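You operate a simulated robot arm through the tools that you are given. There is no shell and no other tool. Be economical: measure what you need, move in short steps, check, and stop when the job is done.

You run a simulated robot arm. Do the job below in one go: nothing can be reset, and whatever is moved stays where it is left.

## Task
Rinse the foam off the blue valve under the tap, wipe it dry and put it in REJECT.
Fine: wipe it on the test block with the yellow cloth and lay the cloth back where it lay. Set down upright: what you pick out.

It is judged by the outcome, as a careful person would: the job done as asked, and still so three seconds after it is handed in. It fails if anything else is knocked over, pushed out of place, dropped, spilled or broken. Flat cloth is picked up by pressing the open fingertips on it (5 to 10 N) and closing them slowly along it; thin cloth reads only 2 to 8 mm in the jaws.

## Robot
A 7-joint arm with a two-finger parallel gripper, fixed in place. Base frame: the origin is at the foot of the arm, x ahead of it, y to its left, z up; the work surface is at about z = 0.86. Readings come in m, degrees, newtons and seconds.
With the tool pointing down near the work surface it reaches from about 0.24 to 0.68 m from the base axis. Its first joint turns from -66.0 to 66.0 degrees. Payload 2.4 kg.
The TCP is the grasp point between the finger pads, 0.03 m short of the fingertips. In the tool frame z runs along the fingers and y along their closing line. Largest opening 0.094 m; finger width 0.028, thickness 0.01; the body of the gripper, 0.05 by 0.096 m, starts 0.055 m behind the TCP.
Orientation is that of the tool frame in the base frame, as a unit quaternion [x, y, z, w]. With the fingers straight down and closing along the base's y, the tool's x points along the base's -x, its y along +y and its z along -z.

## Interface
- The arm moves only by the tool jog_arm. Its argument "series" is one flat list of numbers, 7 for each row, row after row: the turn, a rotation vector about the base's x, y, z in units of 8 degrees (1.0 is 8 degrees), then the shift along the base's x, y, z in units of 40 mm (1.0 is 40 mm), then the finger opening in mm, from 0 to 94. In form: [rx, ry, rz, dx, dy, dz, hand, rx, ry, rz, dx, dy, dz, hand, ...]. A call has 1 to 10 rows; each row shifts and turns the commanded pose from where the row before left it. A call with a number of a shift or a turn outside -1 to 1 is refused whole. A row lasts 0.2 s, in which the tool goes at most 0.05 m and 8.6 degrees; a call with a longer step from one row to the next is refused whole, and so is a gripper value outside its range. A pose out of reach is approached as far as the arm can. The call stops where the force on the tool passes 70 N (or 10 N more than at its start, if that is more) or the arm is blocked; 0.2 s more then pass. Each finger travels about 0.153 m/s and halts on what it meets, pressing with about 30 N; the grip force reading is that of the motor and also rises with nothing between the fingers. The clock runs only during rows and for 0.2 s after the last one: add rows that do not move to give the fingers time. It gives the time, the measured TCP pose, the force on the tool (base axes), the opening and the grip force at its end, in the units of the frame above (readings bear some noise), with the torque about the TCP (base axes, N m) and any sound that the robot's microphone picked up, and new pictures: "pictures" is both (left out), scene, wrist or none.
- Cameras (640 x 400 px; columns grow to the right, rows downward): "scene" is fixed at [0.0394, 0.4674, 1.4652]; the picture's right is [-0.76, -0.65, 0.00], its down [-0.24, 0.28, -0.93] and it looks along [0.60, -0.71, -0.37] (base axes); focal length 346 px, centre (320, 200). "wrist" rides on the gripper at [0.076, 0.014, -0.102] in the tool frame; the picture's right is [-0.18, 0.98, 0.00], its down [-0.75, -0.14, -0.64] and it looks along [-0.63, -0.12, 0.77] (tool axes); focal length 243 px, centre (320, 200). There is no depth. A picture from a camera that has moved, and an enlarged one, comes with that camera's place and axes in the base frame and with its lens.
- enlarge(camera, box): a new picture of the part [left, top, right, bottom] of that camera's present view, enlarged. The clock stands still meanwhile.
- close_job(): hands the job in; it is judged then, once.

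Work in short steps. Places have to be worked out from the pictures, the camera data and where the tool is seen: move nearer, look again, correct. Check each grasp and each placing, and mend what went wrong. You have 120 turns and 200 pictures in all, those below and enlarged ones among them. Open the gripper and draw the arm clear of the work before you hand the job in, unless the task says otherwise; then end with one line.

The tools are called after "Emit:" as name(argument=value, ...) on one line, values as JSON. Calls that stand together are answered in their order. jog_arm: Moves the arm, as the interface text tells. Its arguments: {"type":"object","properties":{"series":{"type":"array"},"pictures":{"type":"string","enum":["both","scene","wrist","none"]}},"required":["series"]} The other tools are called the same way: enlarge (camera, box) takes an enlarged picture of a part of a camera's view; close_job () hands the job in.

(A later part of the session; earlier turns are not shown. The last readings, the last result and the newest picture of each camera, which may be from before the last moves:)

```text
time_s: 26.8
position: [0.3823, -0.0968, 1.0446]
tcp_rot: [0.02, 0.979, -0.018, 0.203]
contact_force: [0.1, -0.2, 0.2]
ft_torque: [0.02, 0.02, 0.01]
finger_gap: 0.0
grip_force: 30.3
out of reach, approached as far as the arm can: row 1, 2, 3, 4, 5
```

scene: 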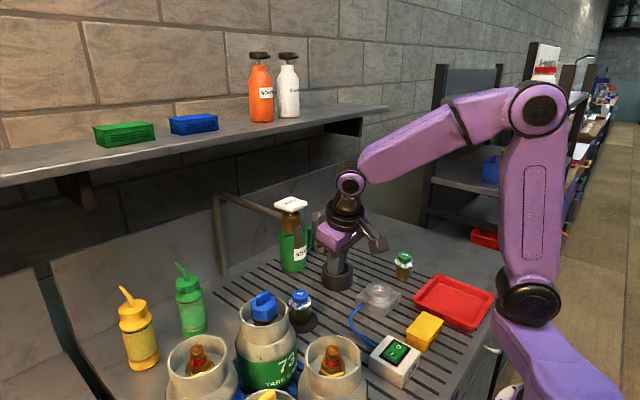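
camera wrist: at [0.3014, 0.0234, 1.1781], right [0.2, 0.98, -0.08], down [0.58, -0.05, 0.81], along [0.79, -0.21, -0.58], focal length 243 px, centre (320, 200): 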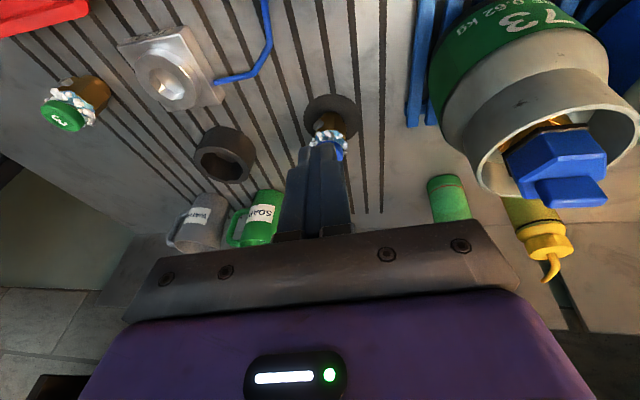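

Progress is limited and the height sags; looking at the arm configuration.

Emit:
jog_arm(series=[0, 0, 0, 0, 0, 0, 0])

```text
time_s: 27.2
position: [0.3826, -0.097, 1.0458]
tcp_rot: [0.02, 0.979, -0.017, 0.203]
contact_force: [-0.1, 0.0, -0.4]
ft_torque: [-0.03, 0.01, 0.04]
finger_gap: 0.0002
grip_force: 30.3
camera wrist: at [0.2718, -0.076, 1.1092], right [0.21, 0.98, 0.05], down [0.43, -0.14, 0.89], along [0.88, -0.17, -0.45], focal length 243 px, centre (320, 200)
```

scene: 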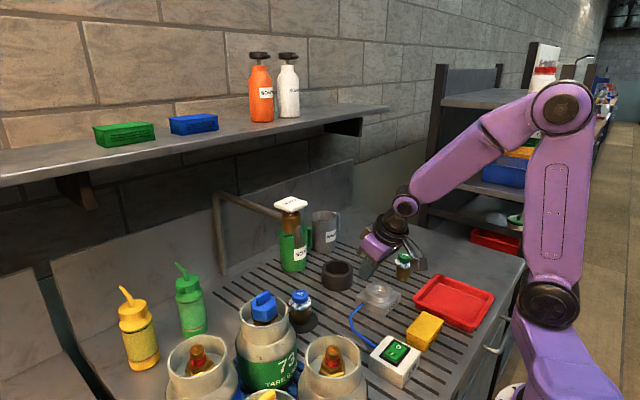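
wrist: 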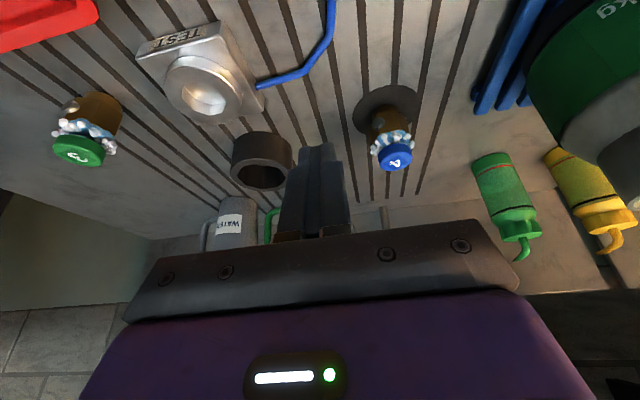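

It looks like a wrist singularity: the wrist bend flipped when the tilted tool came in close. I'll go around it: lean the tool toward -y, then straighten, then remove the lean.

Emit:
jog_arm(series=[-1, 0, 0, 0, 0, 0, 0, -1, 0, 0, 0, 0, 0, 0, -1, 0, 0, 0, 0, 0, 0, 0, 0, 0, 0, 0, 0, 0], pictures="none")

```text
time_s: 28.2
position: [0.3815, -0.0965, 1.045]
tcp_rot: [-0.025, 0.958, -0.209, 0.196]
contact_force: [-0.1, -0.4, 0.5]
ft_torque: [0.03, 0.01, -0.01]
finger_gap: 0.0001
grip_force: 30.0
```

Lean of -24° reached without complaint. Now straighten the pitch and raise.

Emit:
jog_arm(series=[0, 1, 0, 0, 0, 0.2, 0, 0, 1, 0, 0, 0, 0.2, 0, 0, 1, 0, 0, 0, 0.2, 0, 0, 0, 0, 0, 0, 0.5, 0, 0, 0, 0, 0, 0, 0.5, 0, 0, 0, 0, 0, 0, 0, 0], pictures="none")

```text
time_s: 29.6
position: [0.3816, -0.0976, 1.1087]
tcp_rot: [-0.067, 0.978, -0.197, -0.007]
contact_force: [-0.4, -0.3, -0.2]
ft_torque: [-0.01, 0.02, 0.01]
finger_gap: 0.0
grip_force: 29.2
```

Free of the limit. Removing lean and small yaw, raising to ~1.235.

Emit:
jog_arm(series=[0, 0, 0, 0, 0, 0.8, 0, 0.9, 0, -0.32, 0, 0.4, 0.8, 0, 0.9, 0, -0.32, 0, 0.4, 0.8, 0, 0.9, 0, -0.32, 0, 0.4, 0.8, 0, 0.15, 0, 0, 0, 0.4, 0, 0, 0, 0, 0, 0, 0, 0, 0], pictures="none")

```text
time_s: 31.0
position: [0.3808, -0.0325, 1.2182]
tcp_rot: [0.002, 0.99, -0.14, 0.011]
contact_force: [0.2, 0.7, -0.1]
ft_torque: [0.0, -0.04, -0.02]
finger_gap: 0.0
grip_force: 29.8
out of reach, approached as far as the arm can: row 3, 4
```

Residual lean 16°; continue in smaller steps.

Emit:
jog_arm(series=[0.5, 0, 0, 0, 0, 0, 0, 0.5, 0, 0, 0, 0, 0, 0, 0.5, 0, 0, 0, 0, 0, 0, 0.5, 0, 0, 0, 0, 0, 0, 0, 0, 0, 0, 0, 0, 0])

```text
time_s: 32.2
position: [0.3828, -0.0322, 1.219]
tcp_rot: [0.002, 0.99, -0.139, 0.011]
contact_force: [0.1, -0.7, -0.1]
ft_torque: [-0.02, 0.01, 0.01]
finger_gap: 0.0
grip_force: 29.9
out of reach, approached as far as the arm can: row 1, 2, 3, 4
camera wrist: at [0.3039, 0.0095, 1.3122], right [0.19, 0.94, -0.27], down [0.74, 0.04, 0.67], along [0.65, -0.32, -0.69], focal length 243 px, centre (320, 200)
```

scene: 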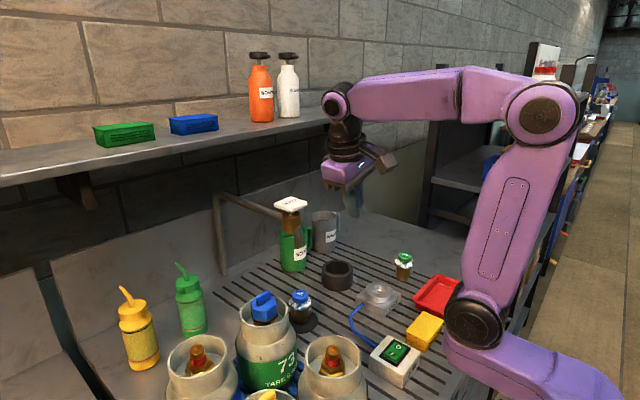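
wrist: 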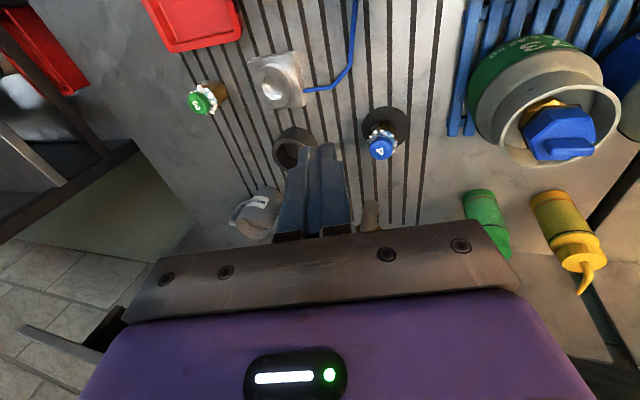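

Only a residual lean remains, likely the last wrist joint at its limit. Trying to yaw the tool to relieve it.

Emit:
jog_arm(series=[0, 0, -1, 0, 0, 0, 0, 0, 0, -1, 0, 0, 0, 0, 0.7, 0, 0, 0, 0, 0, 0, 0.7, 0, 0, 0, 0, 0, 0, 0, 0, 0, 0, 0, 0, 0], pictures="none")

```text
time_s: 33.4
position: [0.3813, -0.0335, 1.2189]
tcp_rot: [0.139, 0.98, -0.14, -0.009]
contact_force: [-0.3, 0.0, -0.8]
ft_torque: [0.02, 0.02, -0.01]
finger_gap: 0.0
grip_force: 29.7
out of reach, approached as far as the arm can: row 3, 4
```

Lean is blocked by forearm roll in this wrist branch; I'll unwind it later. A lean doesn't matter for pressing the plate, so I press now: give the joint some margin and move over the plate.

Emit:
jog_arm(series=[-0.7, 0, 0.6, 0, 0.1, 0.3, 0, -0.5, 0, 0.6, 0, 0.1, 0.3, 0, 0, 0, 0.4, 0.5, 0.1, 0, 0, 0, 0, 0, 0.9, 0, 0, 0, 0, 0, 0, 0.9, 0, 0, 0, 0, 0, 0, 0.9, 0, 0, 0, 0, 0, 0, 0.9, 0, 0, 0, 0, 0, 0, 0, 0, 0, 0])

```text
time_s: 35.2
position: [0.5466, -0.0214, 1.2437]
tcp_rot: [0.029, 0.975, -0.221, 0.021]
contact_force: [-0.1, -0.3, 0.5]
ft_torque: [0.02, 0.0, -0.03]
finger_gap: 0.0001
grip_force: 30.2
camera wrist: at [0.468, 0.0398, 1.3263], right [0.25, 0.88, -0.41], down [0.72, 0.11, 0.68], along [0.64, -0.47, -0.61], focal length 243 px, centre (320, 200)
```

scene: 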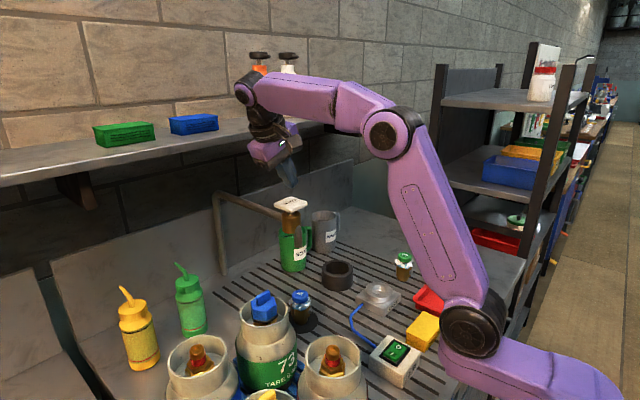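
wrist: 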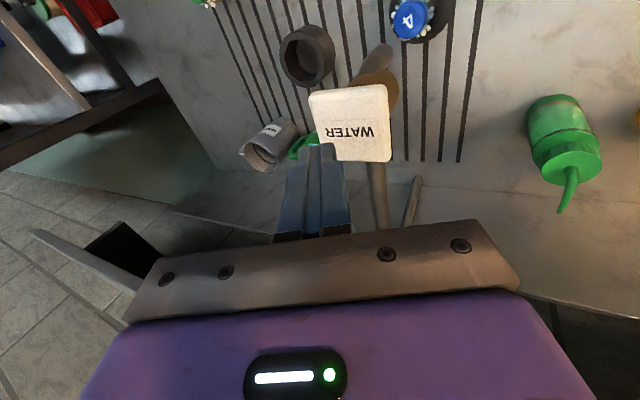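

Fingertip is over the plate at (0.546,-0.034). Pressing down.

Emit:
jog_arm(series=[0, 0, 0, 0, 0, -0.9, 0, 0, 0, 0, 0, 0, -0.15, 0, 0, 0, 0, 0, 0, 0, 0])

Emit:
enlarge(camera="scene", box=[240, 180, 360, 340])

```text
time_s: 36.0
position: [0.5452, -0.0213, 1.2025]
tcp_rot: [0.03, 0.975, -0.221, 0.022]
contact_force: [0.5, 1.0, 4.0]
ft_torque: [0.01, 0.11, 0.02]
finger_gap: 0.0
grip_force: 30.0
heard: click
camera wrist: at [0.4682, 0.0394, 1.2842], right [0.25, 0.88, -0.41], down [0.72, 0.11, 0.68], along [0.64, -0.47, -0.61], focal length 243 px, centre (320, 200)
```

scene: 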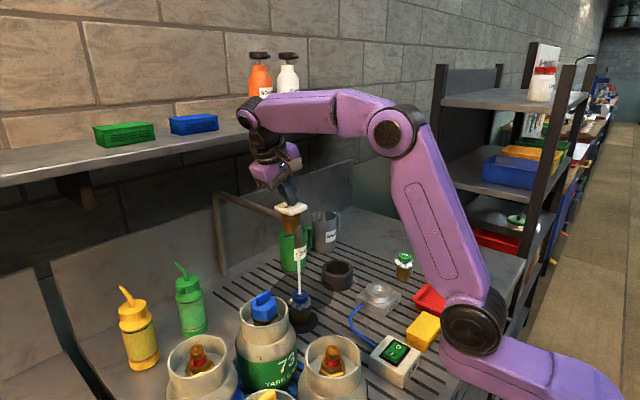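
wrist: 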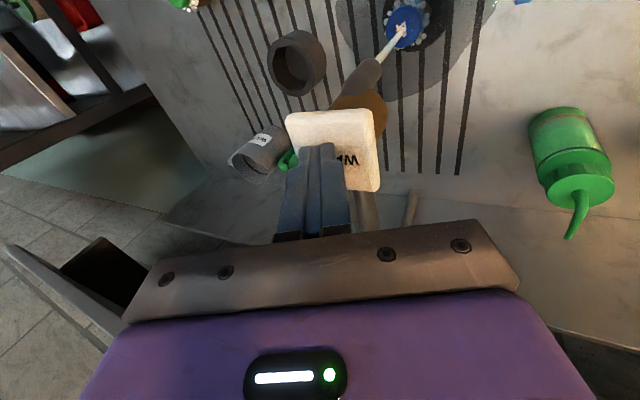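

```text
2.50 times, centred on (300, 260) of scene
camera zoom: at [0.0393, 0.4674, 1.4652], right [-0.76, -0.65, 0.0], down [-0.24, 0.28, -0.93], along [0.6, -0.71, -0.37], focal length 866 px, centre (370, 50)
```

zoom: 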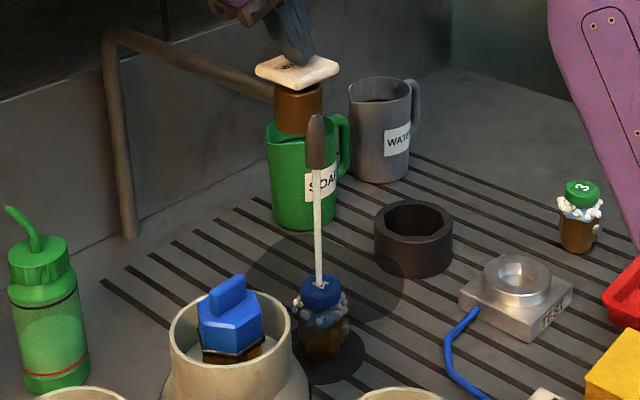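

Water lands right on the cap. Holding about 2 s.

Emit:
jog_arm(series=[0, 0, 0, 0, 0, 0, 0, 0, 0, 0, 0, 0, 0, 0, 0, 0, 0, 0, 0, 0, 0, 0, 0, 0, 0, 0, 0, 0, 0, 0, 0, 0, 0, 0, 0, 0, 0, 0, 0, 0, 0, 0, 0, 0, 0, 0, 0, 0, 0, 0, 0, 0, 0, 0, 0, 0], pictures="none")

Emit:
enlarge(camera="scene", box=[240, 180, 360, 340])

```text
time_s: 37.8
position: [0.5465, -0.0205, 1.2018]
tcp_rot: [0.03, 0.975, -0.221, 0.021]
contact_force: [-0.5, 0.5, 4.1]
ft_torque: [-0.03, 0.0, 0.05]
finger_gap: 0.0
grip_force: 29.6
```

```text
2.50 times, centred on (300, 260) of scene
camera zoom: at [0.0393, 0.4674, 1.4652], right [-0.76, -0.65, 0.0], down [-0.24, 0.28, -0.93], along [0.6, -0.71, -0.37], focal length 866 px, centre (370, 50)
```

zoom: 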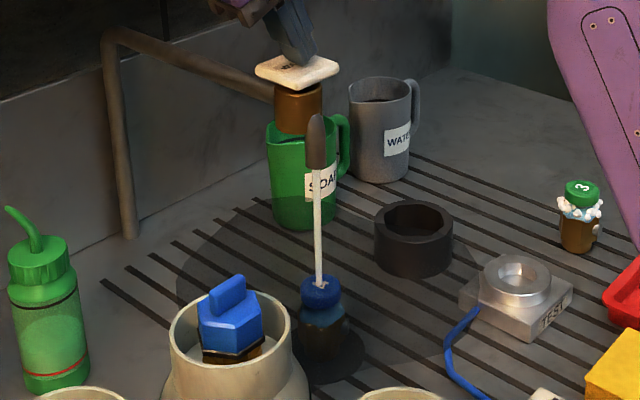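

Foam is gone. Releasing the plate and retracing to (0.38,-0.10,1.12) to unwind the wrist.

Emit:
jog_arm(series=[0, 0, 0, 0, 0, 1, 0, 0, 0, 0, -1, -0.2, 0, 0, 0, 0, 0, -1, -0.2, 0, 0, 0, 0, 0, -1, -0.2, 0, 0, 0, 0, 0, -1, -0.2, 0, 0, 0, 0, 0, -0.04, -0.37, -1, 0, 0, 0, 0, -0.04, -0.37, -1, 0, 0, 0, 0, -0.04, -0.37, -1, 0, 0, 0, 0, 0, 0, 0, 0])

Emit:
enlarge(camera="scene", box=[240, 180, 400, 340])

```text
time_s: 39.8
position: [0.3826, -0.097, 1.1207]
tcp_rot: [0.03, 0.974, -0.221, 0.021]
contact_force: [-0.4, 0.6, 0.4]
ft_torque: [0.01, -0.03, 0.01]
finger_gap: 0.0001
grip_force: 29.8
camera wrist: at [0.3042, -0.0369, 1.2037], right [0.25, 0.88, -0.41], down [0.72, 0.11, 0.68], along [0.64, -0.47, -0.61], focal length 243 px, centre (320, 200)
```

scene: 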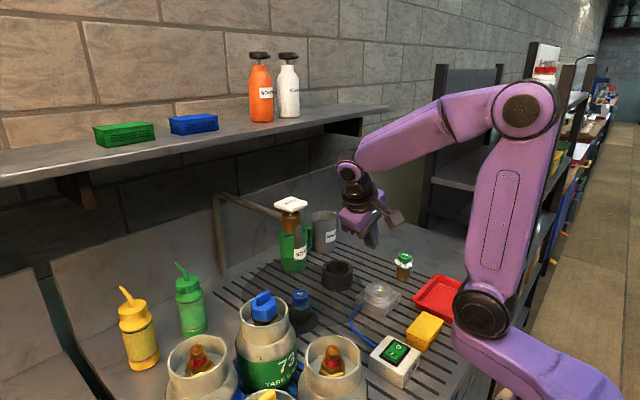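
wrist: 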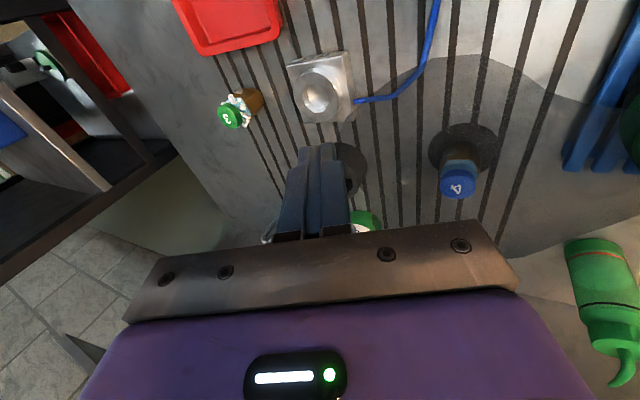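

```text
2.50 times, centred on (320, 260) of scene
camera zoom: at [0.0394, 0.4674, 1.4652], right [-0.76, -0.65, 0.0], down [-0.24, 0.28, -0.93], along [0.6, -0.71, -0.37], focal length 866 px, centre (320, 50)
```

zoom: 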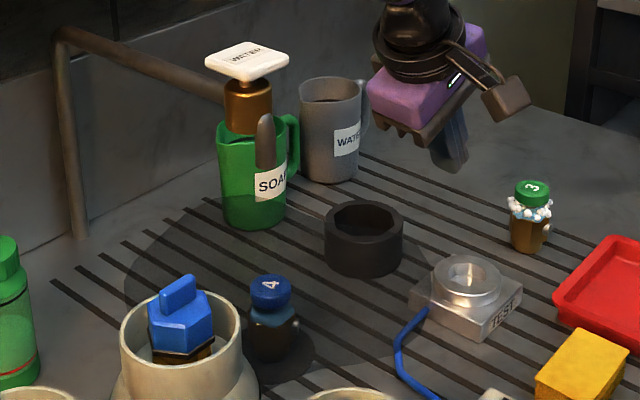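

Valve 4 is clean and upright. Now retrace: pitch forward and lower, then remove the lean with the tool above the forearm line.

Emit:
jog_arm(series=[0, -1, 0, 0, 0, -0.5, 0, 0, -1, 0, 0, 0, -0.5, 0, 0, -1, 0, 0, 0, -0.5, 0, 0, -1, 0, 0, 0, -0.5, 0, 0, 0, 0, 0, 0, -0.2, 0, 0, 0, 0, 0, 0, 0, 0], pictures="none")

Emit:
jog_arm(series=[0.7, 0, 0, 0.1, 0, 0, 60, 0.7, 0, 0, 0.1, 0, 0, 80, 0.7, 0, 0, 0.1, 0, 0, 80, 0.7, 0, 0, 0.1, 0, 0, 80, 0, 0, 0, 0, 0, 0, 80])

```text
time_s: 41.2
position: [0.3851, -0.1021, 1.0435]
tcp_rot: [0.085, 0.937, -0.212, 0.265]
contact_force: [-0.3, 0.0, -0.8]
ft_torque: [0.01, 0.02, 0.01]
finger_gap: 0.0
grip_force: 30.4
out of reach, approached as far as the arm can: row 3, 4
```

```text
time_s: 42.4
position: [0.3998, -0.102, 1.0428]
tcp_rot: [0.136, 0.96, -0.025, 0.244]
contact_force: [0.0, -0.2, 0.3]
ft_torque: [-0.01, 0.0, 0.02]
finger_gap: 0.0801
grip_force: 0.1
camera wrist: at [0.2933, -0.0571, 1.0988], right [0.42, 0.9, 0.1], down [0.3, -0.25, 0.92], along [0.85, -0.36, -0.38], focal length 243 px, centre (320, 200)
```

scene: 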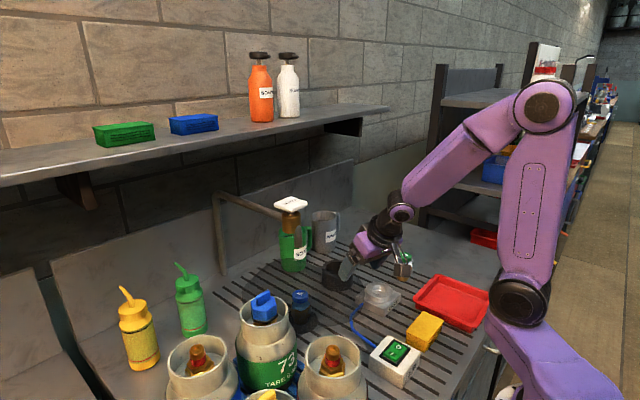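
wrist: 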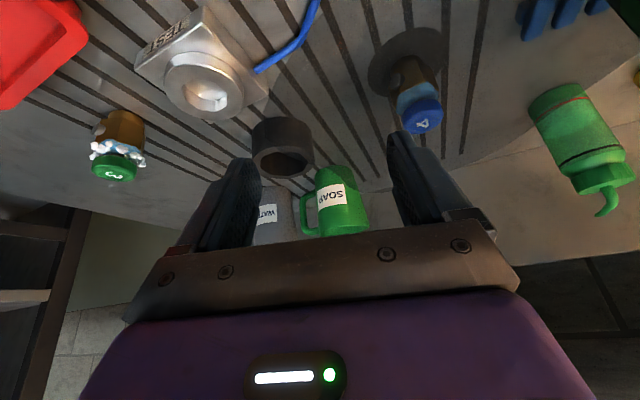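

Tool is now exactly in the radial plane (tilt 28°, azimuth -14°). Trying to straighten within that plane, crossing cleanly.

Emit:
jog_arm(series=[0.12, 0.48, 0, 0, 0, 0.1, 80, 0.12, 0.48, 0, 0, 0, 0.1, 80, 0.12, 0.48, 0, 0, 0, 0.1, 80, 0.12, 0.48, 0, 0, 0, 0.1, 80, 0.12, 0.48, 0, 0, 0, 0.1, 80, 0.12, 0.48, 0, 0, 0, 0.1, 80, 0, 0, 0, 0, 0, 0, 80], pictures="none")

```text
time_s: 44.0
position: [0.3792, -0.098, 1.0348]
tcp_rot: [0.142, 0.981, -0.038, 0.125]
contact_force: [-0.2, -0.1, -0.4]
ft_torque: [0.0, 0.02, 0.03]
finger_gap: 0.0803
grip_force: 0.0
out of reach, approached as far as the arm can: row 3, 4, 5, 6
```

Straight crossing is blocked, so the bend must go around; I try the other side: lean toward +y, straighten pitch, then unlean.

Emit:
jog_arm(series=[0, -0.7, 0, 0, 0, 0, 80, 1, 0, 0, 0, 0, 0, 80, 1, 0, 0, 0, 0, 0, 80, 1, 0, 0, 0, 0, 0, 80, 0, 0, 0, 0, 0, 0, 80], pictures="none")

Emit:
jog_arm(series=[0, 0.9, 0, 0, 0, 0.3, 80, 0, 0.9, 0, 0, 0, 0.3, 80, 0, 0.8, 0, 0, 0, 0.3, 80, 0, 0, 0, 0, 0, 0.5, 80, 0, 0, 0, 0, 0, 0, 80], pictures="none")

```text
time_s: 45.2
position: [0.3732, -0.0864, 1.0205]
tcp_rot: [0.15, 0.974, 0.004, 0.167]
contact_force: [-0.6, 0.6, 0.3]
ft_torque: [0.01, 0.01, 0.04]
finger_gap: 0.08
grip_force: 0.1
out of reach, approached as far as the arm can: row 2, 3, 4
```

```text
time_s: 46.4
position: [0.3547, -0.0826, 0.9912]
tcp_rot: [0.148, 0.986, -0.046, 0.064]
contact_force: [-0.3, 0.1, 0.7]
ft_torque: [0.01, -0.01, -0.01]
finger_gap: 0.08
grip_force: 0.1
out of reach, approached as far as the arm can: row 1, 2, 3, 4
```

Neither side crosses easily, but the tilted-30° posture is fully free at low height in this branch, which suits the remaining work. I return to tilt 30°, yaw 0, in front of the valve.

Emit:
jog_arm(series=[0, -0.9, 0, 0.3, 0, 0, 80, 0, -0.9, 0, 0.4, 0, 0, 80, 0, -0.9, 0, 0.4, 0, 0, 80, 0.4, 0, 1, 0.5, 0.6, 0, 80, 0.4, 0, 1, 0.5, 0.7, 0, 80, 0, 0, 0, 0, 0, 0, 80])

```text
time_s: 47.8
position: [0.4307, -0.0336, 0.9898]
tcp_rot: [0.031, 0.976, 0.059, 0.207]
contact_force: [-0.5, -1.0, -0.1]
ft_torque: [0.01, 0.0, -0.02]
finger_gap: 0.0799
grip_force: 0.0
out of reach, approached as far as the arm can: row 3
camera wrist: at [0.3202, -0.0231, 1.0548], right [0.2, 0.96, 0.2], down [0.42, -0.27, 0.87], along [0.88, -0.09, -0.46], focal length 243 px, centre (320, 200)
```

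scene: 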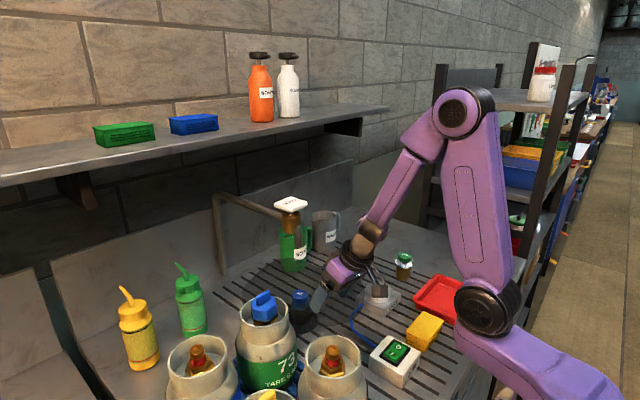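
wrist: 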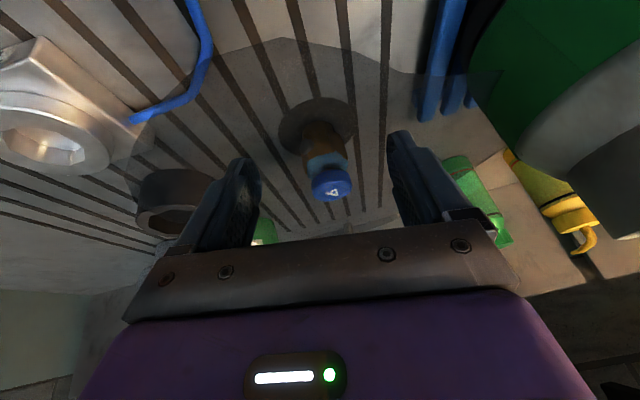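

Correcting the 7° roll and pitch to get level at tilt 30°, and lowering to z≈0.922.

Emit:
jog_arm(series=[-0.5, -0.5, 0, 0, 0.05, -0.5, 80, -0.4, -0.3, 0, 0, 0.05, -0.5, 80, 0, 0, 0, 0, 0, -0.6, 80, 0, 0, 0, 0, 0, 0, 80])

```text
time_s: 48.8
position: [0.4324, -0.0231, 0.9516]
tcp_rot: [0.021, 0.971, 0.059, 0.23]
contact_force: [-0.2, 0.0, 0.0]
ft_torque: [0.03, 0.03, 0.01]
finger_gap: 0.0799
grip_force: 0.0
out of reach, approached as far as the arm can: row 1, 2
camera wrist: at [0.3199, -0.0142, 1.0113], right [0.18, 0.96, 0.21], down [0.38, -0.26, 0.89], along [0.91, -0.08, -0.41], focal length 243 px, centre (320, 200)
```

scene: 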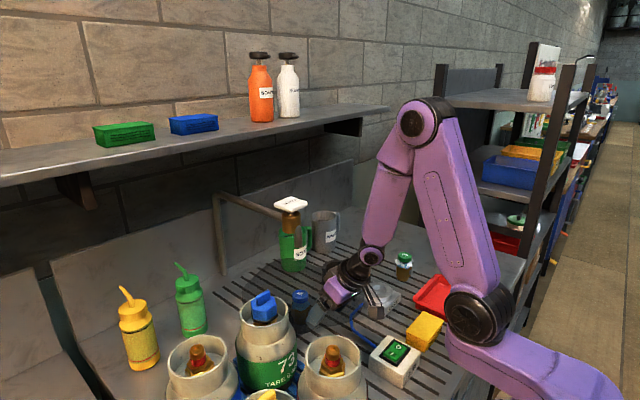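
wrist: 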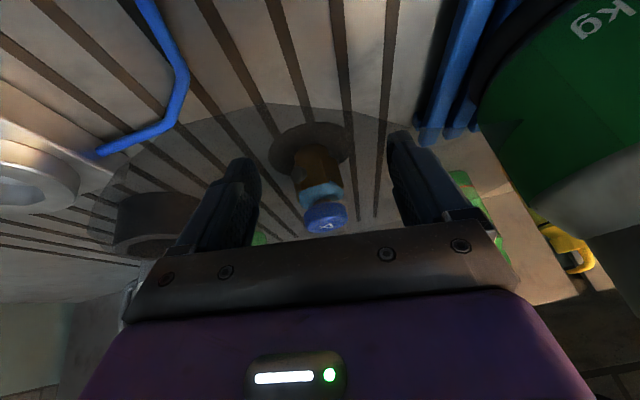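

Roll error persists here. I'll move outward at safe height toward (0.52,-0.25,1.03), where the forearm is flatter, to recover a healthy wrist.

Emit:
jog_arm(series=[0, 0, -0.4, 0, -0.8, 0.5, 80, 0, 0, -0.4, 0, -0.9, 0.4, 80, 0, 0, -0.4, 0, -1, 0.4, 80, 0, 0, -0.4, 0.2, -1, 0.4, 80, 0, 0, -0.4, 0.4, -1, 0.2, 80, 0, 0, -0.4, 0.8, -0.6, 0, 80, 0, 0, 0, 0.8, 0, 0, 80, 0, 0, 0, 0, 0, 0, 80])

```text
time_s: 50.6
position: [0.5225, -0.2356, 1.0269]
tcp_rot: [0.182, 0.954, 0.021, 0.237]
contact_force: [0.5, -0.6, 0.0]
ft_torque: [-0.03, -0.01, 0.03]
finger_gap: 0.0801
grip_force: 0.0
camera wrist: at [0.4186, -0.1889, 1.0878], right [0.48, 0.85, 0.21], down [0.28, -0.37, 0.89], along [0.83, -0.37, -0.41], focal length 243 px, centre (320, 200)
```

scene: 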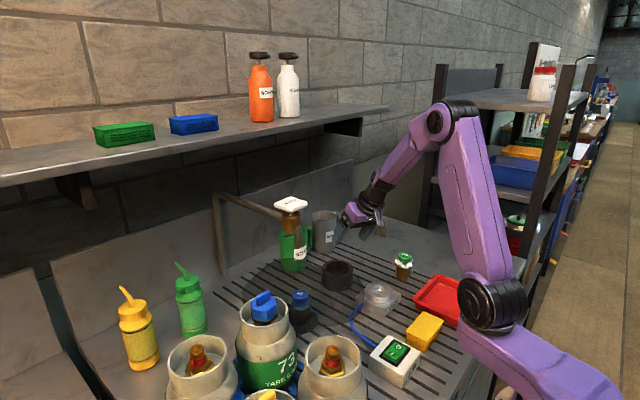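
wrist: 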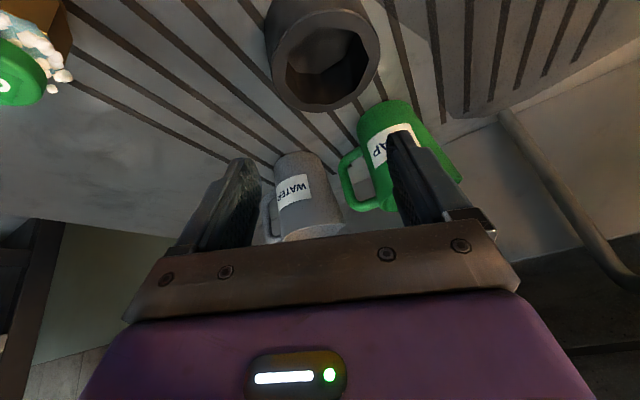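

All free here. Straightening now, with a slight rise.

Emit:
jog_arm(series=[0, 0.8, 0, -0.2, 0, 0.4, 80, 0, 0.8, 0, -0.2, 0, 0.4, 80, 0, 0.8, 0, -0.2, 0, 0.4, 80, 0, 0.8, 0, -0.2, 0, 0.4, 80, 0, 0, 0, 0, 0, 0, 80], pictures="none")

```text
time_s: 51.8
position: [0.4902, -0.2342, 1.0931]
tcp_rot: [0.183, 0.983, -0.02, 0.019]
contact_force: [-0.1, 0.2, -0.6]
ft_torque: [0.0, 0.02, -0.02]
finger_gap: 0.08
grip_force: 0.1
```

Vertical and accurate again. For the drain pickup I'll avoid the singular posture: yaw the tool +90° (closing along x) and lean the hand sideways from the -y side. First the yaw.

Emit:
jog_arm(series=[0.1, 0.1, 1, -0.3, 0.3, 0.3, 80, 0.1, 0.1, 1, -0.3, 0.3, 0.3, 80, 0.1, 0, 1, -0.3, 0.3, 0.3, 80, 0, 0, 1, 0, 0.3, 0, 80, 0, 0, 1, 0, 0, 0, 80, 0, 0, 1, 0, 0, 0, 80, 0, 0, 1, 0, 0, 0, 80, 0, 0, 1, 0, 0, 0, 80, 0, 0, 0, 0, 0, 0, 80])

```text
time_s: 53.8
position: [0.4548, -0.1871, 1.128]
tcp_rot: [-0.368, 0.93, 0.005, 0.005]
contact_force: [-0.1, 0.3, -0.1]
ft_torque: [-0.01, 0.01, -0.03]
finger_gap: 0.0799
grip_force: 0.0
camera wrist: at [0.3883, -0.2288, 1.2305], right [-0.54, 0.84, 0.01], down [0.64, 0.4, 0.65], along [0.55, 0.35, -0.76], focal length 243 px, centre (320, 200)
```

scene: 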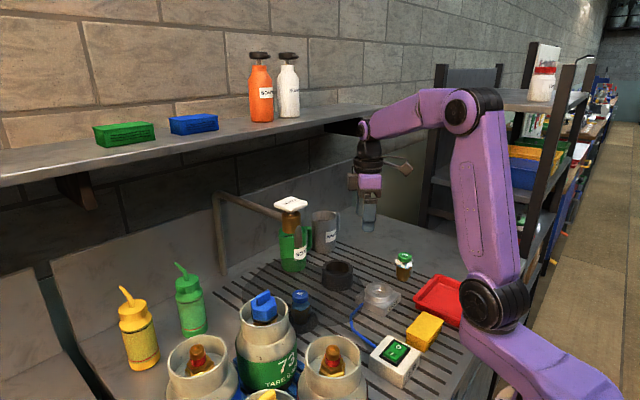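
wrist: 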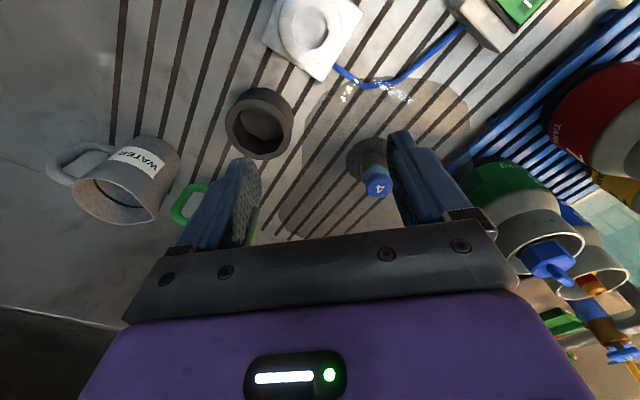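

Yaw works freely. Continue to ~+67°, lean 30° toward the valve, and position at the pre-approach point (0.484,-0.131).

Emit:
jog_arm(series=[0, 0, 1, 0.1, 0.2, 0, 80, 0, 0, 1, 0.1, 0.2, 0, 80, 0, 0, 1, 0.1, 0.2, 0, 80, 0.875, -0.371, 0, 0.1, 0.2, 0, 80, 0.875, -0.371, 0, 0.1, 0.2, 0, 80, 0.875, -0.371, 0, 0.1, 0.2, 0, 80, 0.875, -0.371, 0, 0.13, 0.2, 0, 80, 0, 0, 0, 0, 0, 0, 80])

```text
time_s: 55.6
position: [0.4838, -0.1311, 1.1283]
tcp_rot: [-0.532, 0.803, 0.149, 0.223]
contact_force: [0.3, -0.1, -0.1]
ft_torque: [-0.01, -0.03, 0.02]
finger_gap: 0.0802
grip_force: 0.0
camera wrist: at [0.4243, -0.2334, 1.1771], right [-0.84, 0.53, 0.1], down [0.25, 0.23, 0.94], along [0.47, 0.82, -0.33], focal length 243 px, centre (320, 200)
```

scene: 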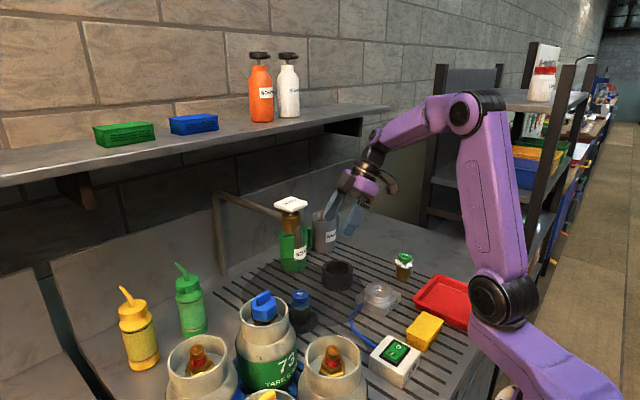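
wrist: 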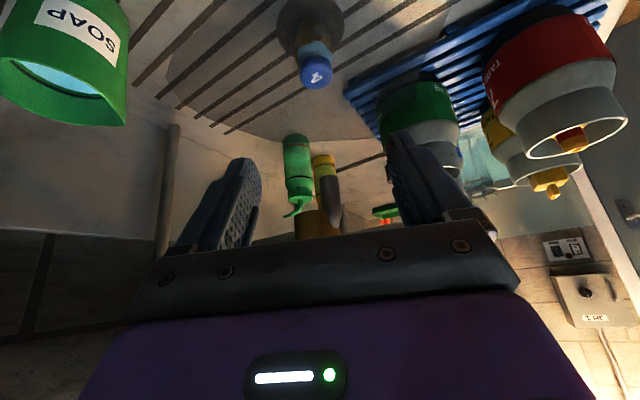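

Pose is exact and level. Descending at this pre-approach point to z≈0.926.

Emit:
jog_arm(series=[0, 0, 0, 0, 0, -1, 80, 0, 0, 0, 0, 0, -1, 80, 0, 0, 0, 0, 0, -1, 80, 0, 0, 0, 0, 0, -1, 80, 0, 0, 0, 0, 0, -1, 80, 0, 0, 0, 0, 0, 0, 80])

```text
time_s: 57.0
position: [0.4818, -0.1292, 0.9286]
tcp_rot: [-0.532, 0.803, 0.149, 0.223]
contact_force: [-0.4, 0.2, 0.2]
ft_torque: [0.0, 0.0, 0.0]
finger_gap: 0.0801
grip_force: 0.1
camera wrist: at [0.4233, -0.233, 0.9772], right [-0.84, 0.53, 0.1], down [0.25, 0.23, 0.94], along [0.47, 0.82, -0.33], focal length 243 px, centre (320, 200)
```

scene: 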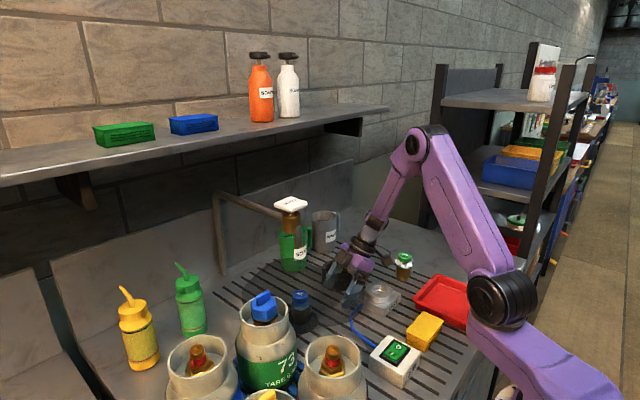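
wrist: 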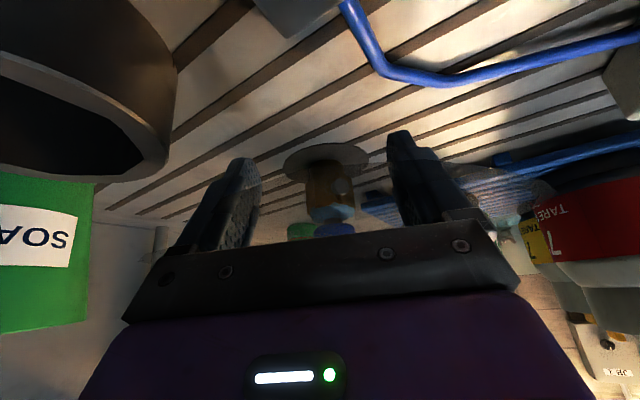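

Valve is centred between the fingers. Advancing to it.

Emit:
jog_arm(series=[0, 0, 0, 0.38, 0.82, 0, 80, 0, 0, 0, 0.37, 0.82, -0.05, 80, 0, 0, 0, 0.37, 0.8, 0, 80, 0, 0, 0, 0, 0, 0, 80])

Emit:
enlarge(camera="scene", box=[240, 180, 400, 340])

```text
time_s: 58.0
position: [0.5278, -0.032, 0.9262]
tcp_rot: [-0.531, 0.804, 0.148, 0.223]
contact_force: [-0.1, 0.1, -0.2]
ft_torque: [-0.01, -0.01, -0.04]
finger_gap: 0.08
grip_force: 0.0
camera wrist: at [0.4694, -0.1348, 0.9753], right [-0.84, 0.53, 0.1], down [0.25, 0.23, 0.94], along [0.47, 0.82, -0.33], focal length 243 px, centre (320, 200)
```

scene: 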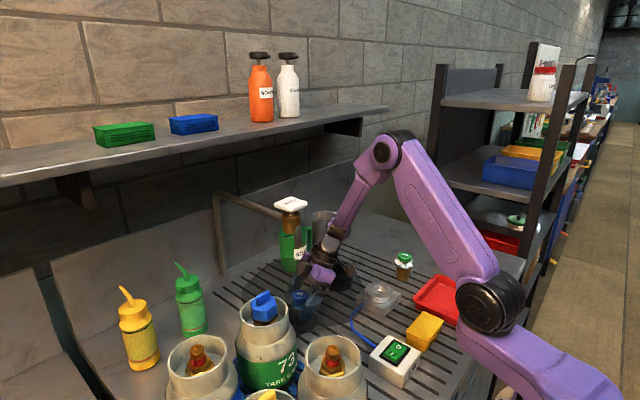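
wrist: 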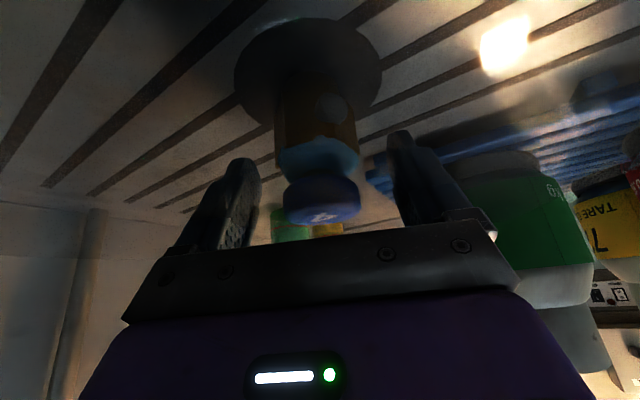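

```text
2.50 times, centred on (320, 260) of scene
camera zoom: at [0.0394, 0.4674, 1.4652], right [-0.76, -0.65, 0.0], down [-0.24, 0.28, -0.93], along [0.6, -0.71, -0.37], focal length 866 px, centre (320, 50)
```

zoom: 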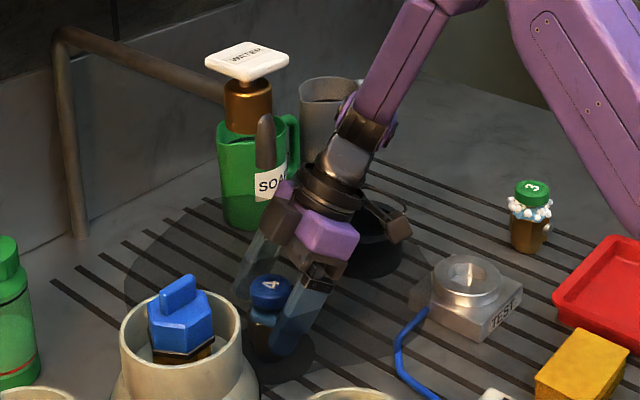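

Fingers straddle the valve squarely. Closing gradually.

Emit:
jog_arm(series=[0, 0, 0, 0, 0, 0, 60, 0, 0, 0, 0, 0, 0, 50, 0, 0, 0, 0, 0, 0, 44, 0, 0, 0, 0, 0, 0, 36, 0, 0, 0, 0, 0, 0, 24, 0, 0, 0, 0, 0, 0, 20, 0, 0, 0, 0, 0, 0.25, 20, 0, 0, 0, 0, 0, 0, 20])

```text
time_s: 59.8
position: [0.5293, -0.0315, 0.9362]
tcp_rot: [-0.531, 0.804, 0.149, 0.224]
contact_force: [0.0, 1.0, -3.4]
ft_torque: [-0.04, 0.0, -0.03]
finger_gap: 0.043
grip_force: 29.8
camera wrist: at [0.469, -0.1355, 0.9853], right [-0.84, 0.53, 0.1], down [0.26, 0.23, 0.94], along [0.47, 0.82, -0.33], focal length 243 px, centre (320, 200)
```

scene: 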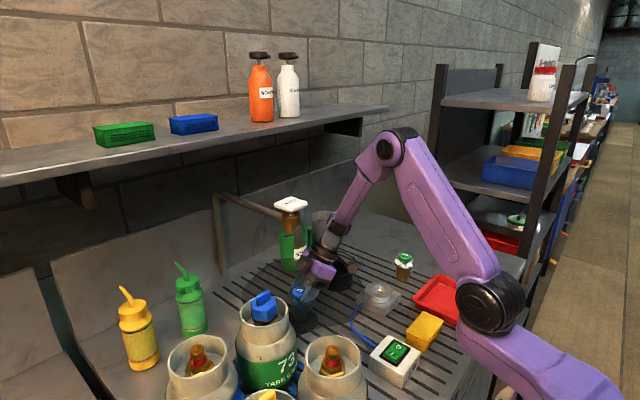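
wrist: 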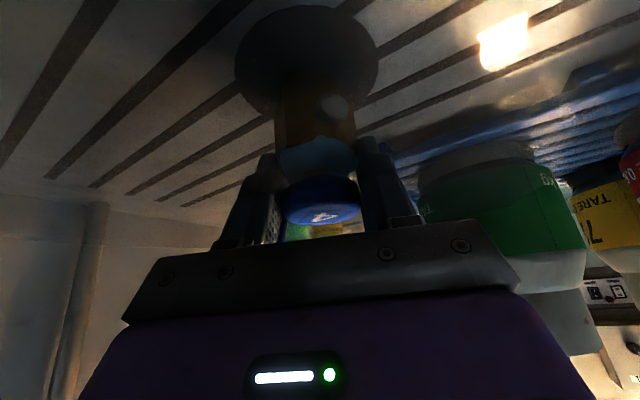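

Holding. Checking whether the light-blue band at the neck is soap remains.

Emit:
enlarge(camera="wrist", box=[240, 60, 400, 240])

Emit:
enlarge(camera="scene", box=[270, 260, 340, 330])

```text
2.22 times, centred on (320, 150) of wrist
camera zoom: at [0.469, -0.1355, 0.9853], right [-0.84, 0.53, 0.1], down [0.26, 0.23, 0.94], along [0.47, 0.82, -0.33], focal length 539 px, centre (320, 311)
```

zoom: 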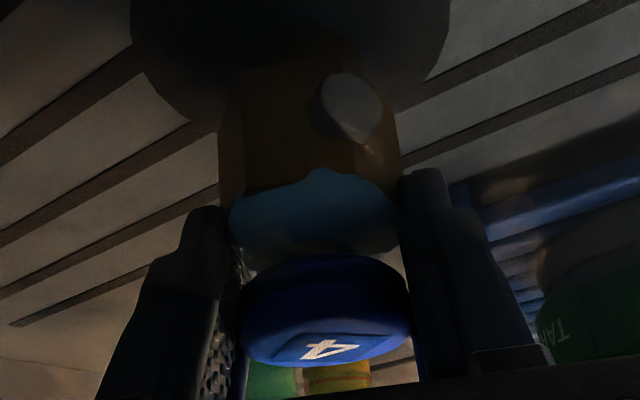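

```text
5.71 times, centred on (305, 295) of scene
camera zoom: at [0.0394, 0.4674, 1.4652], right [-0.76, -0.65, 0.0], down [-0.24, 0.28, -0.93], along [0.6, -0.71, -0.37], focal length 1979 px, centre (406, -343)
```

zoom: 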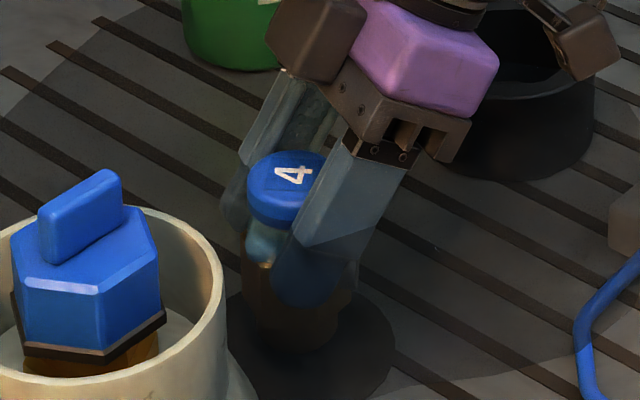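

I judge the foam rinsed (beads gone); the band should be the wet film. Now look closely at the test block seat while still here.

Emit:
enlarge(camera="scene", box=[350, 270, 420, 330])

```text
6.67 times, centred on (385, 300) of scene
camera zoom: at [0.0394, 0.4674, 1.4652], right [-0.76, -0.65, 0.0], down [-0.24, 0.28, -0.93], along [0.6, -0.71, -0.37], focal length 2308 px, centre (-113, -467)
```

zoom: 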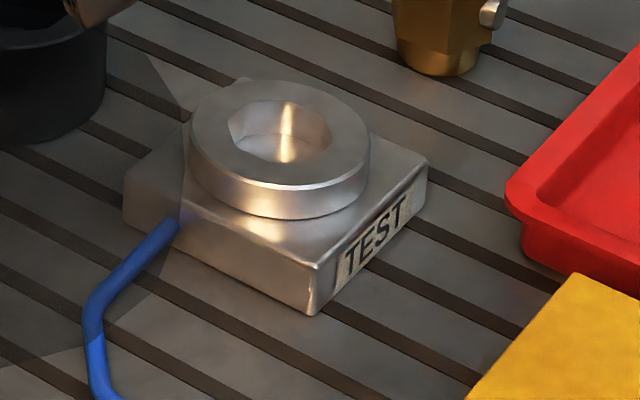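

The seat has a ring with a ~42 mm chamfered hole, ring top z≈0.895, centre about (0.420,-0.227). Backing out from under the tap, raising, and going above the block.

Emit:
jog_arm(series=[0, 0, 0, -0.36, -0.84, 0.1, 20, 0, 0, 0, -0.36, -0.84, 0.1, 20, 0, 0, 0, -0.36, -0.84, 0.1, 20, 0, 0, 0, 0, 0, 1, 20, 0, 0, 0, 0, 0, 1, 20, 0, 0, 0, -0.55, -0.79, 0, 20, 0, 0, 0, -0.55, -0.79, 0, 20, 0, 0, 0, -0.55, -0.79, 0, 20, 0, 0, 0, 0, 0, 0, 20])

```text
time_s: 61.8
position: [0.418, -0.2268, 1.0287]
tcp_rot: [-0.533, 0.803, 0.15, 0.222]
contact_force: [-0.6, -0.2, -2.9]
ft_torque: [0.0, 0.02, 0.0]
finger_gap: 0.0432
grip_force: 30.0
camera wrist: at [0.359, -0.3309, 1.0776], right [-0.84, 0.53, 0.1], down [0.25, 0.23, 0.94], along [0.47, 0.82, -0.33], focal length 243 px, centre (320, 200)
```

scene: 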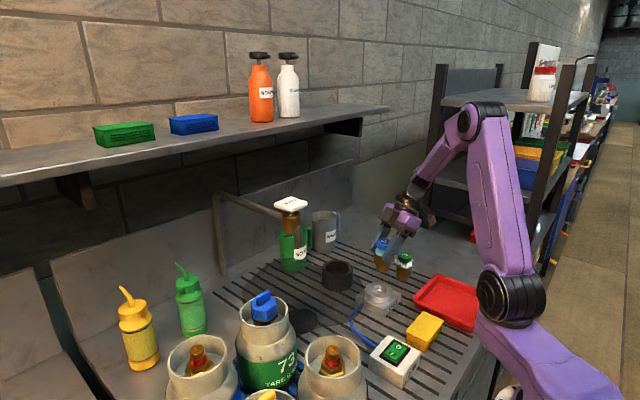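
wrist: 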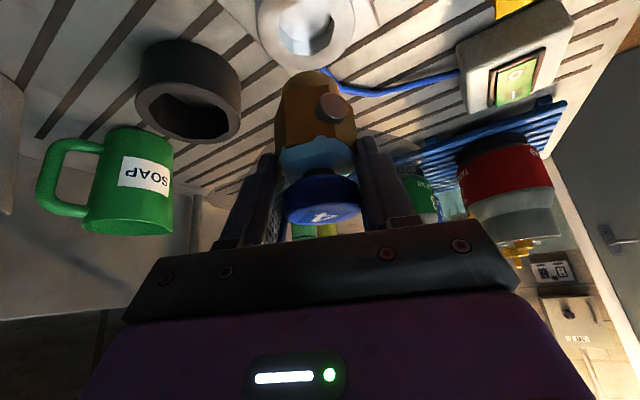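

Ring estimate from this view (0.4175,-0.219). Lower until the base is ~2 cm above the ring and look again.

Emit:
jog_arm(series=[0, 0, 0, 0, 0.1, -0.6, 20, 0, 0, 0, 0, 0, -0.6, 20, 0, 0, 0, 0, 0, 0, 20])

Emit:
enlarge(camera="wrist", box=[220, 0, 420, 130])

Emit:
enlarge(camera="scene", box=[340, 240, 430, 320])

```text
time_s: 62.6
position: [0.419, -0.223, 0.9796]
tcp_rot: [-0.532, 0.803, 0.148, 0.223]
contact_force: [-0.9, 0.0, -3.0]
ft_torque: [0.01, -0.03, 0.0]
finger_gap: 0.0432
grip_force: 30.6
camera wrist: at [0.3591, -0.3268, 1.0291], right [-0.84, 0.53, 0.1], down [0.25, 0.23, 0.94], along [0.47, 0.82, -0.33], focal length 243 px, centre (320, 200)
```

scene: 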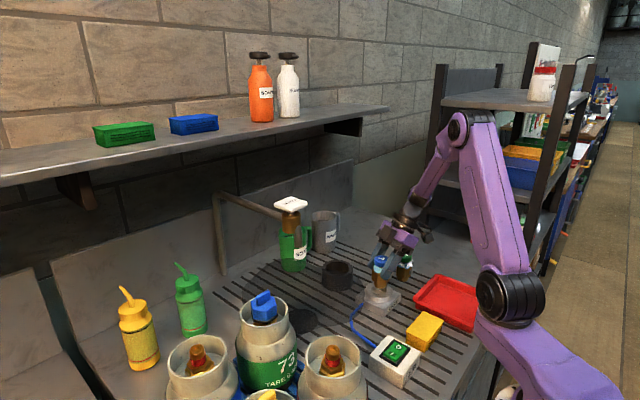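
wrist: 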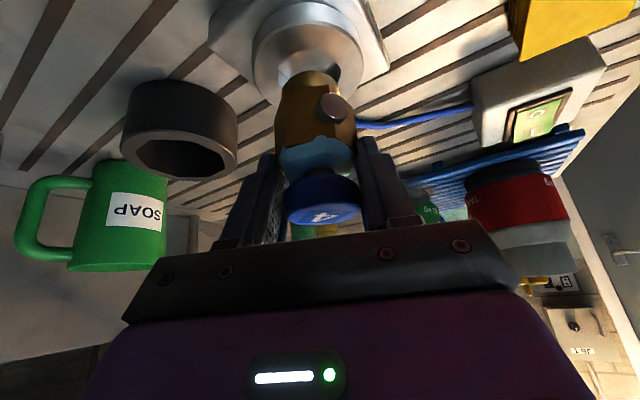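

```text
3.08 times, centred on (320, 65) of wrist
camera zoom: at [0.3591, -0.3268, 1.0291], right [-0.84, 0.53, 0.1], down [0.25, 0.23, 0.94], along [0.47, 0.82, -0.33], focal length 746 px, centre (320, 615)
```

zoom: 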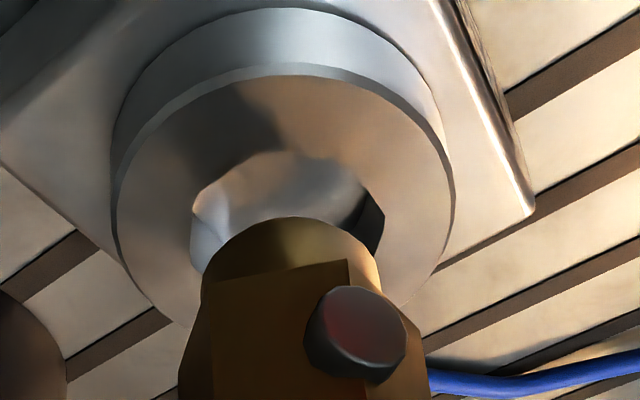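

```text
5.00 times, centred on (385, 280) of scene
camera zoom: at [0.0394, 0.4674, 1.4652], right [-0.76, -0.65, 0.0], down [-0.24, 0.28, -0.93], along [0.6, -0.71, -0.37], focal length 1731 px, centre (-5, -200)
```

zoom: 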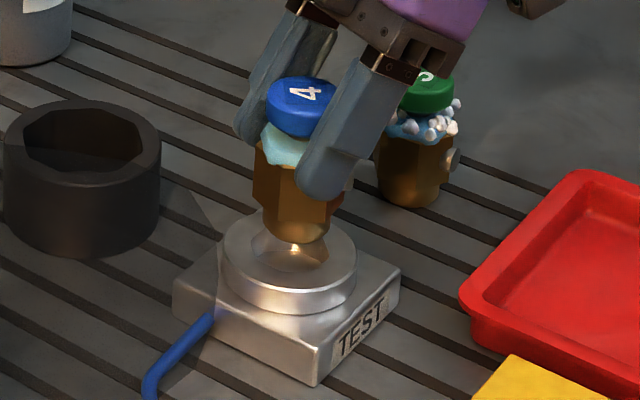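

Comparing within the same camera views, the base is already aligned with the hole within ~2 mm. I nudge +1 mm and lower slowly, watching force.

Emit:
jog_arm(series=[0, 0, 0, 0.02, 0.03, -0.2, 20, 0, 0, 0, 0, 0, -0.15, 20, 0, 0, 0, 0, 0, -0.1, 20, 0, 0, 0, 0, 0, 0, 20])

Emit:
enlarge(camera="scene", box=[340, 240, 430, 320])

```text
time_s: 63.6
position: [0.4203, -0.2227, 0.962]
tcp_rot: [-0.532, 0.803, 0.15, 0.223]
contact_force: [0.3, -1.1, -3.4]
ft_torque: [0.01, 0.01, 0.03]
finger_gap: 0.0432
grip_force: 30.3
camera wrist: at [0.3607, -0.326, 1.0107], right [-0.84, 0.53, 0.1], down [0.25, 0.23, 0.94], along [0.47, 0.82, -0.33], focal length 243 px, centre (320, 200)
```

scene: 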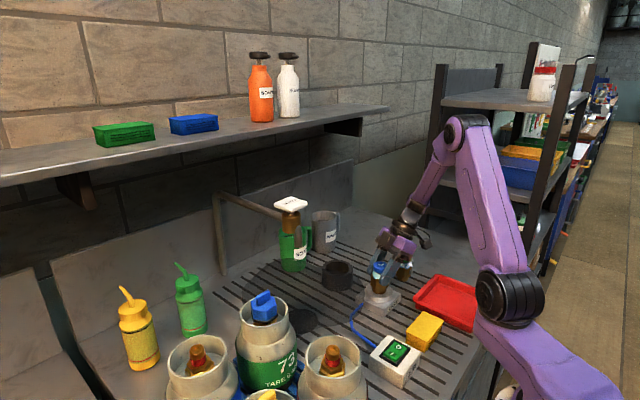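
wrist: 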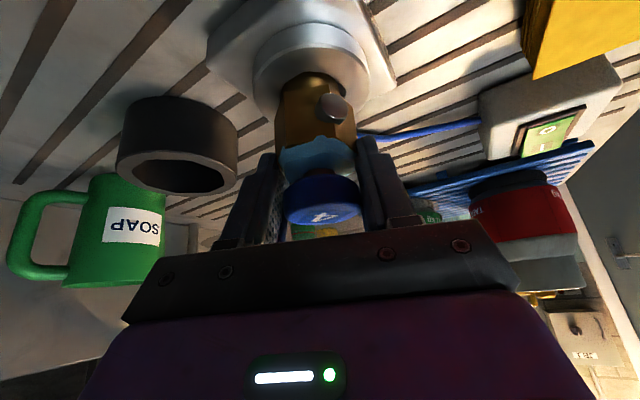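

```text
5.00 times, centred on (385, 280) of scene
camera zoom: at [0.0394, 0.4674, 1.4652], right [-0.76, -0.65, 0.0], down [-0.24, 0.28, -0.93], along [0.6, -0.71, -0.37], focal length 1731 px, centre (-5, -200)
```

zoom: 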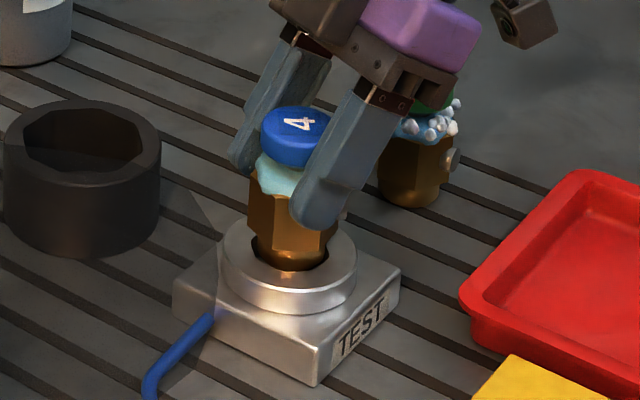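

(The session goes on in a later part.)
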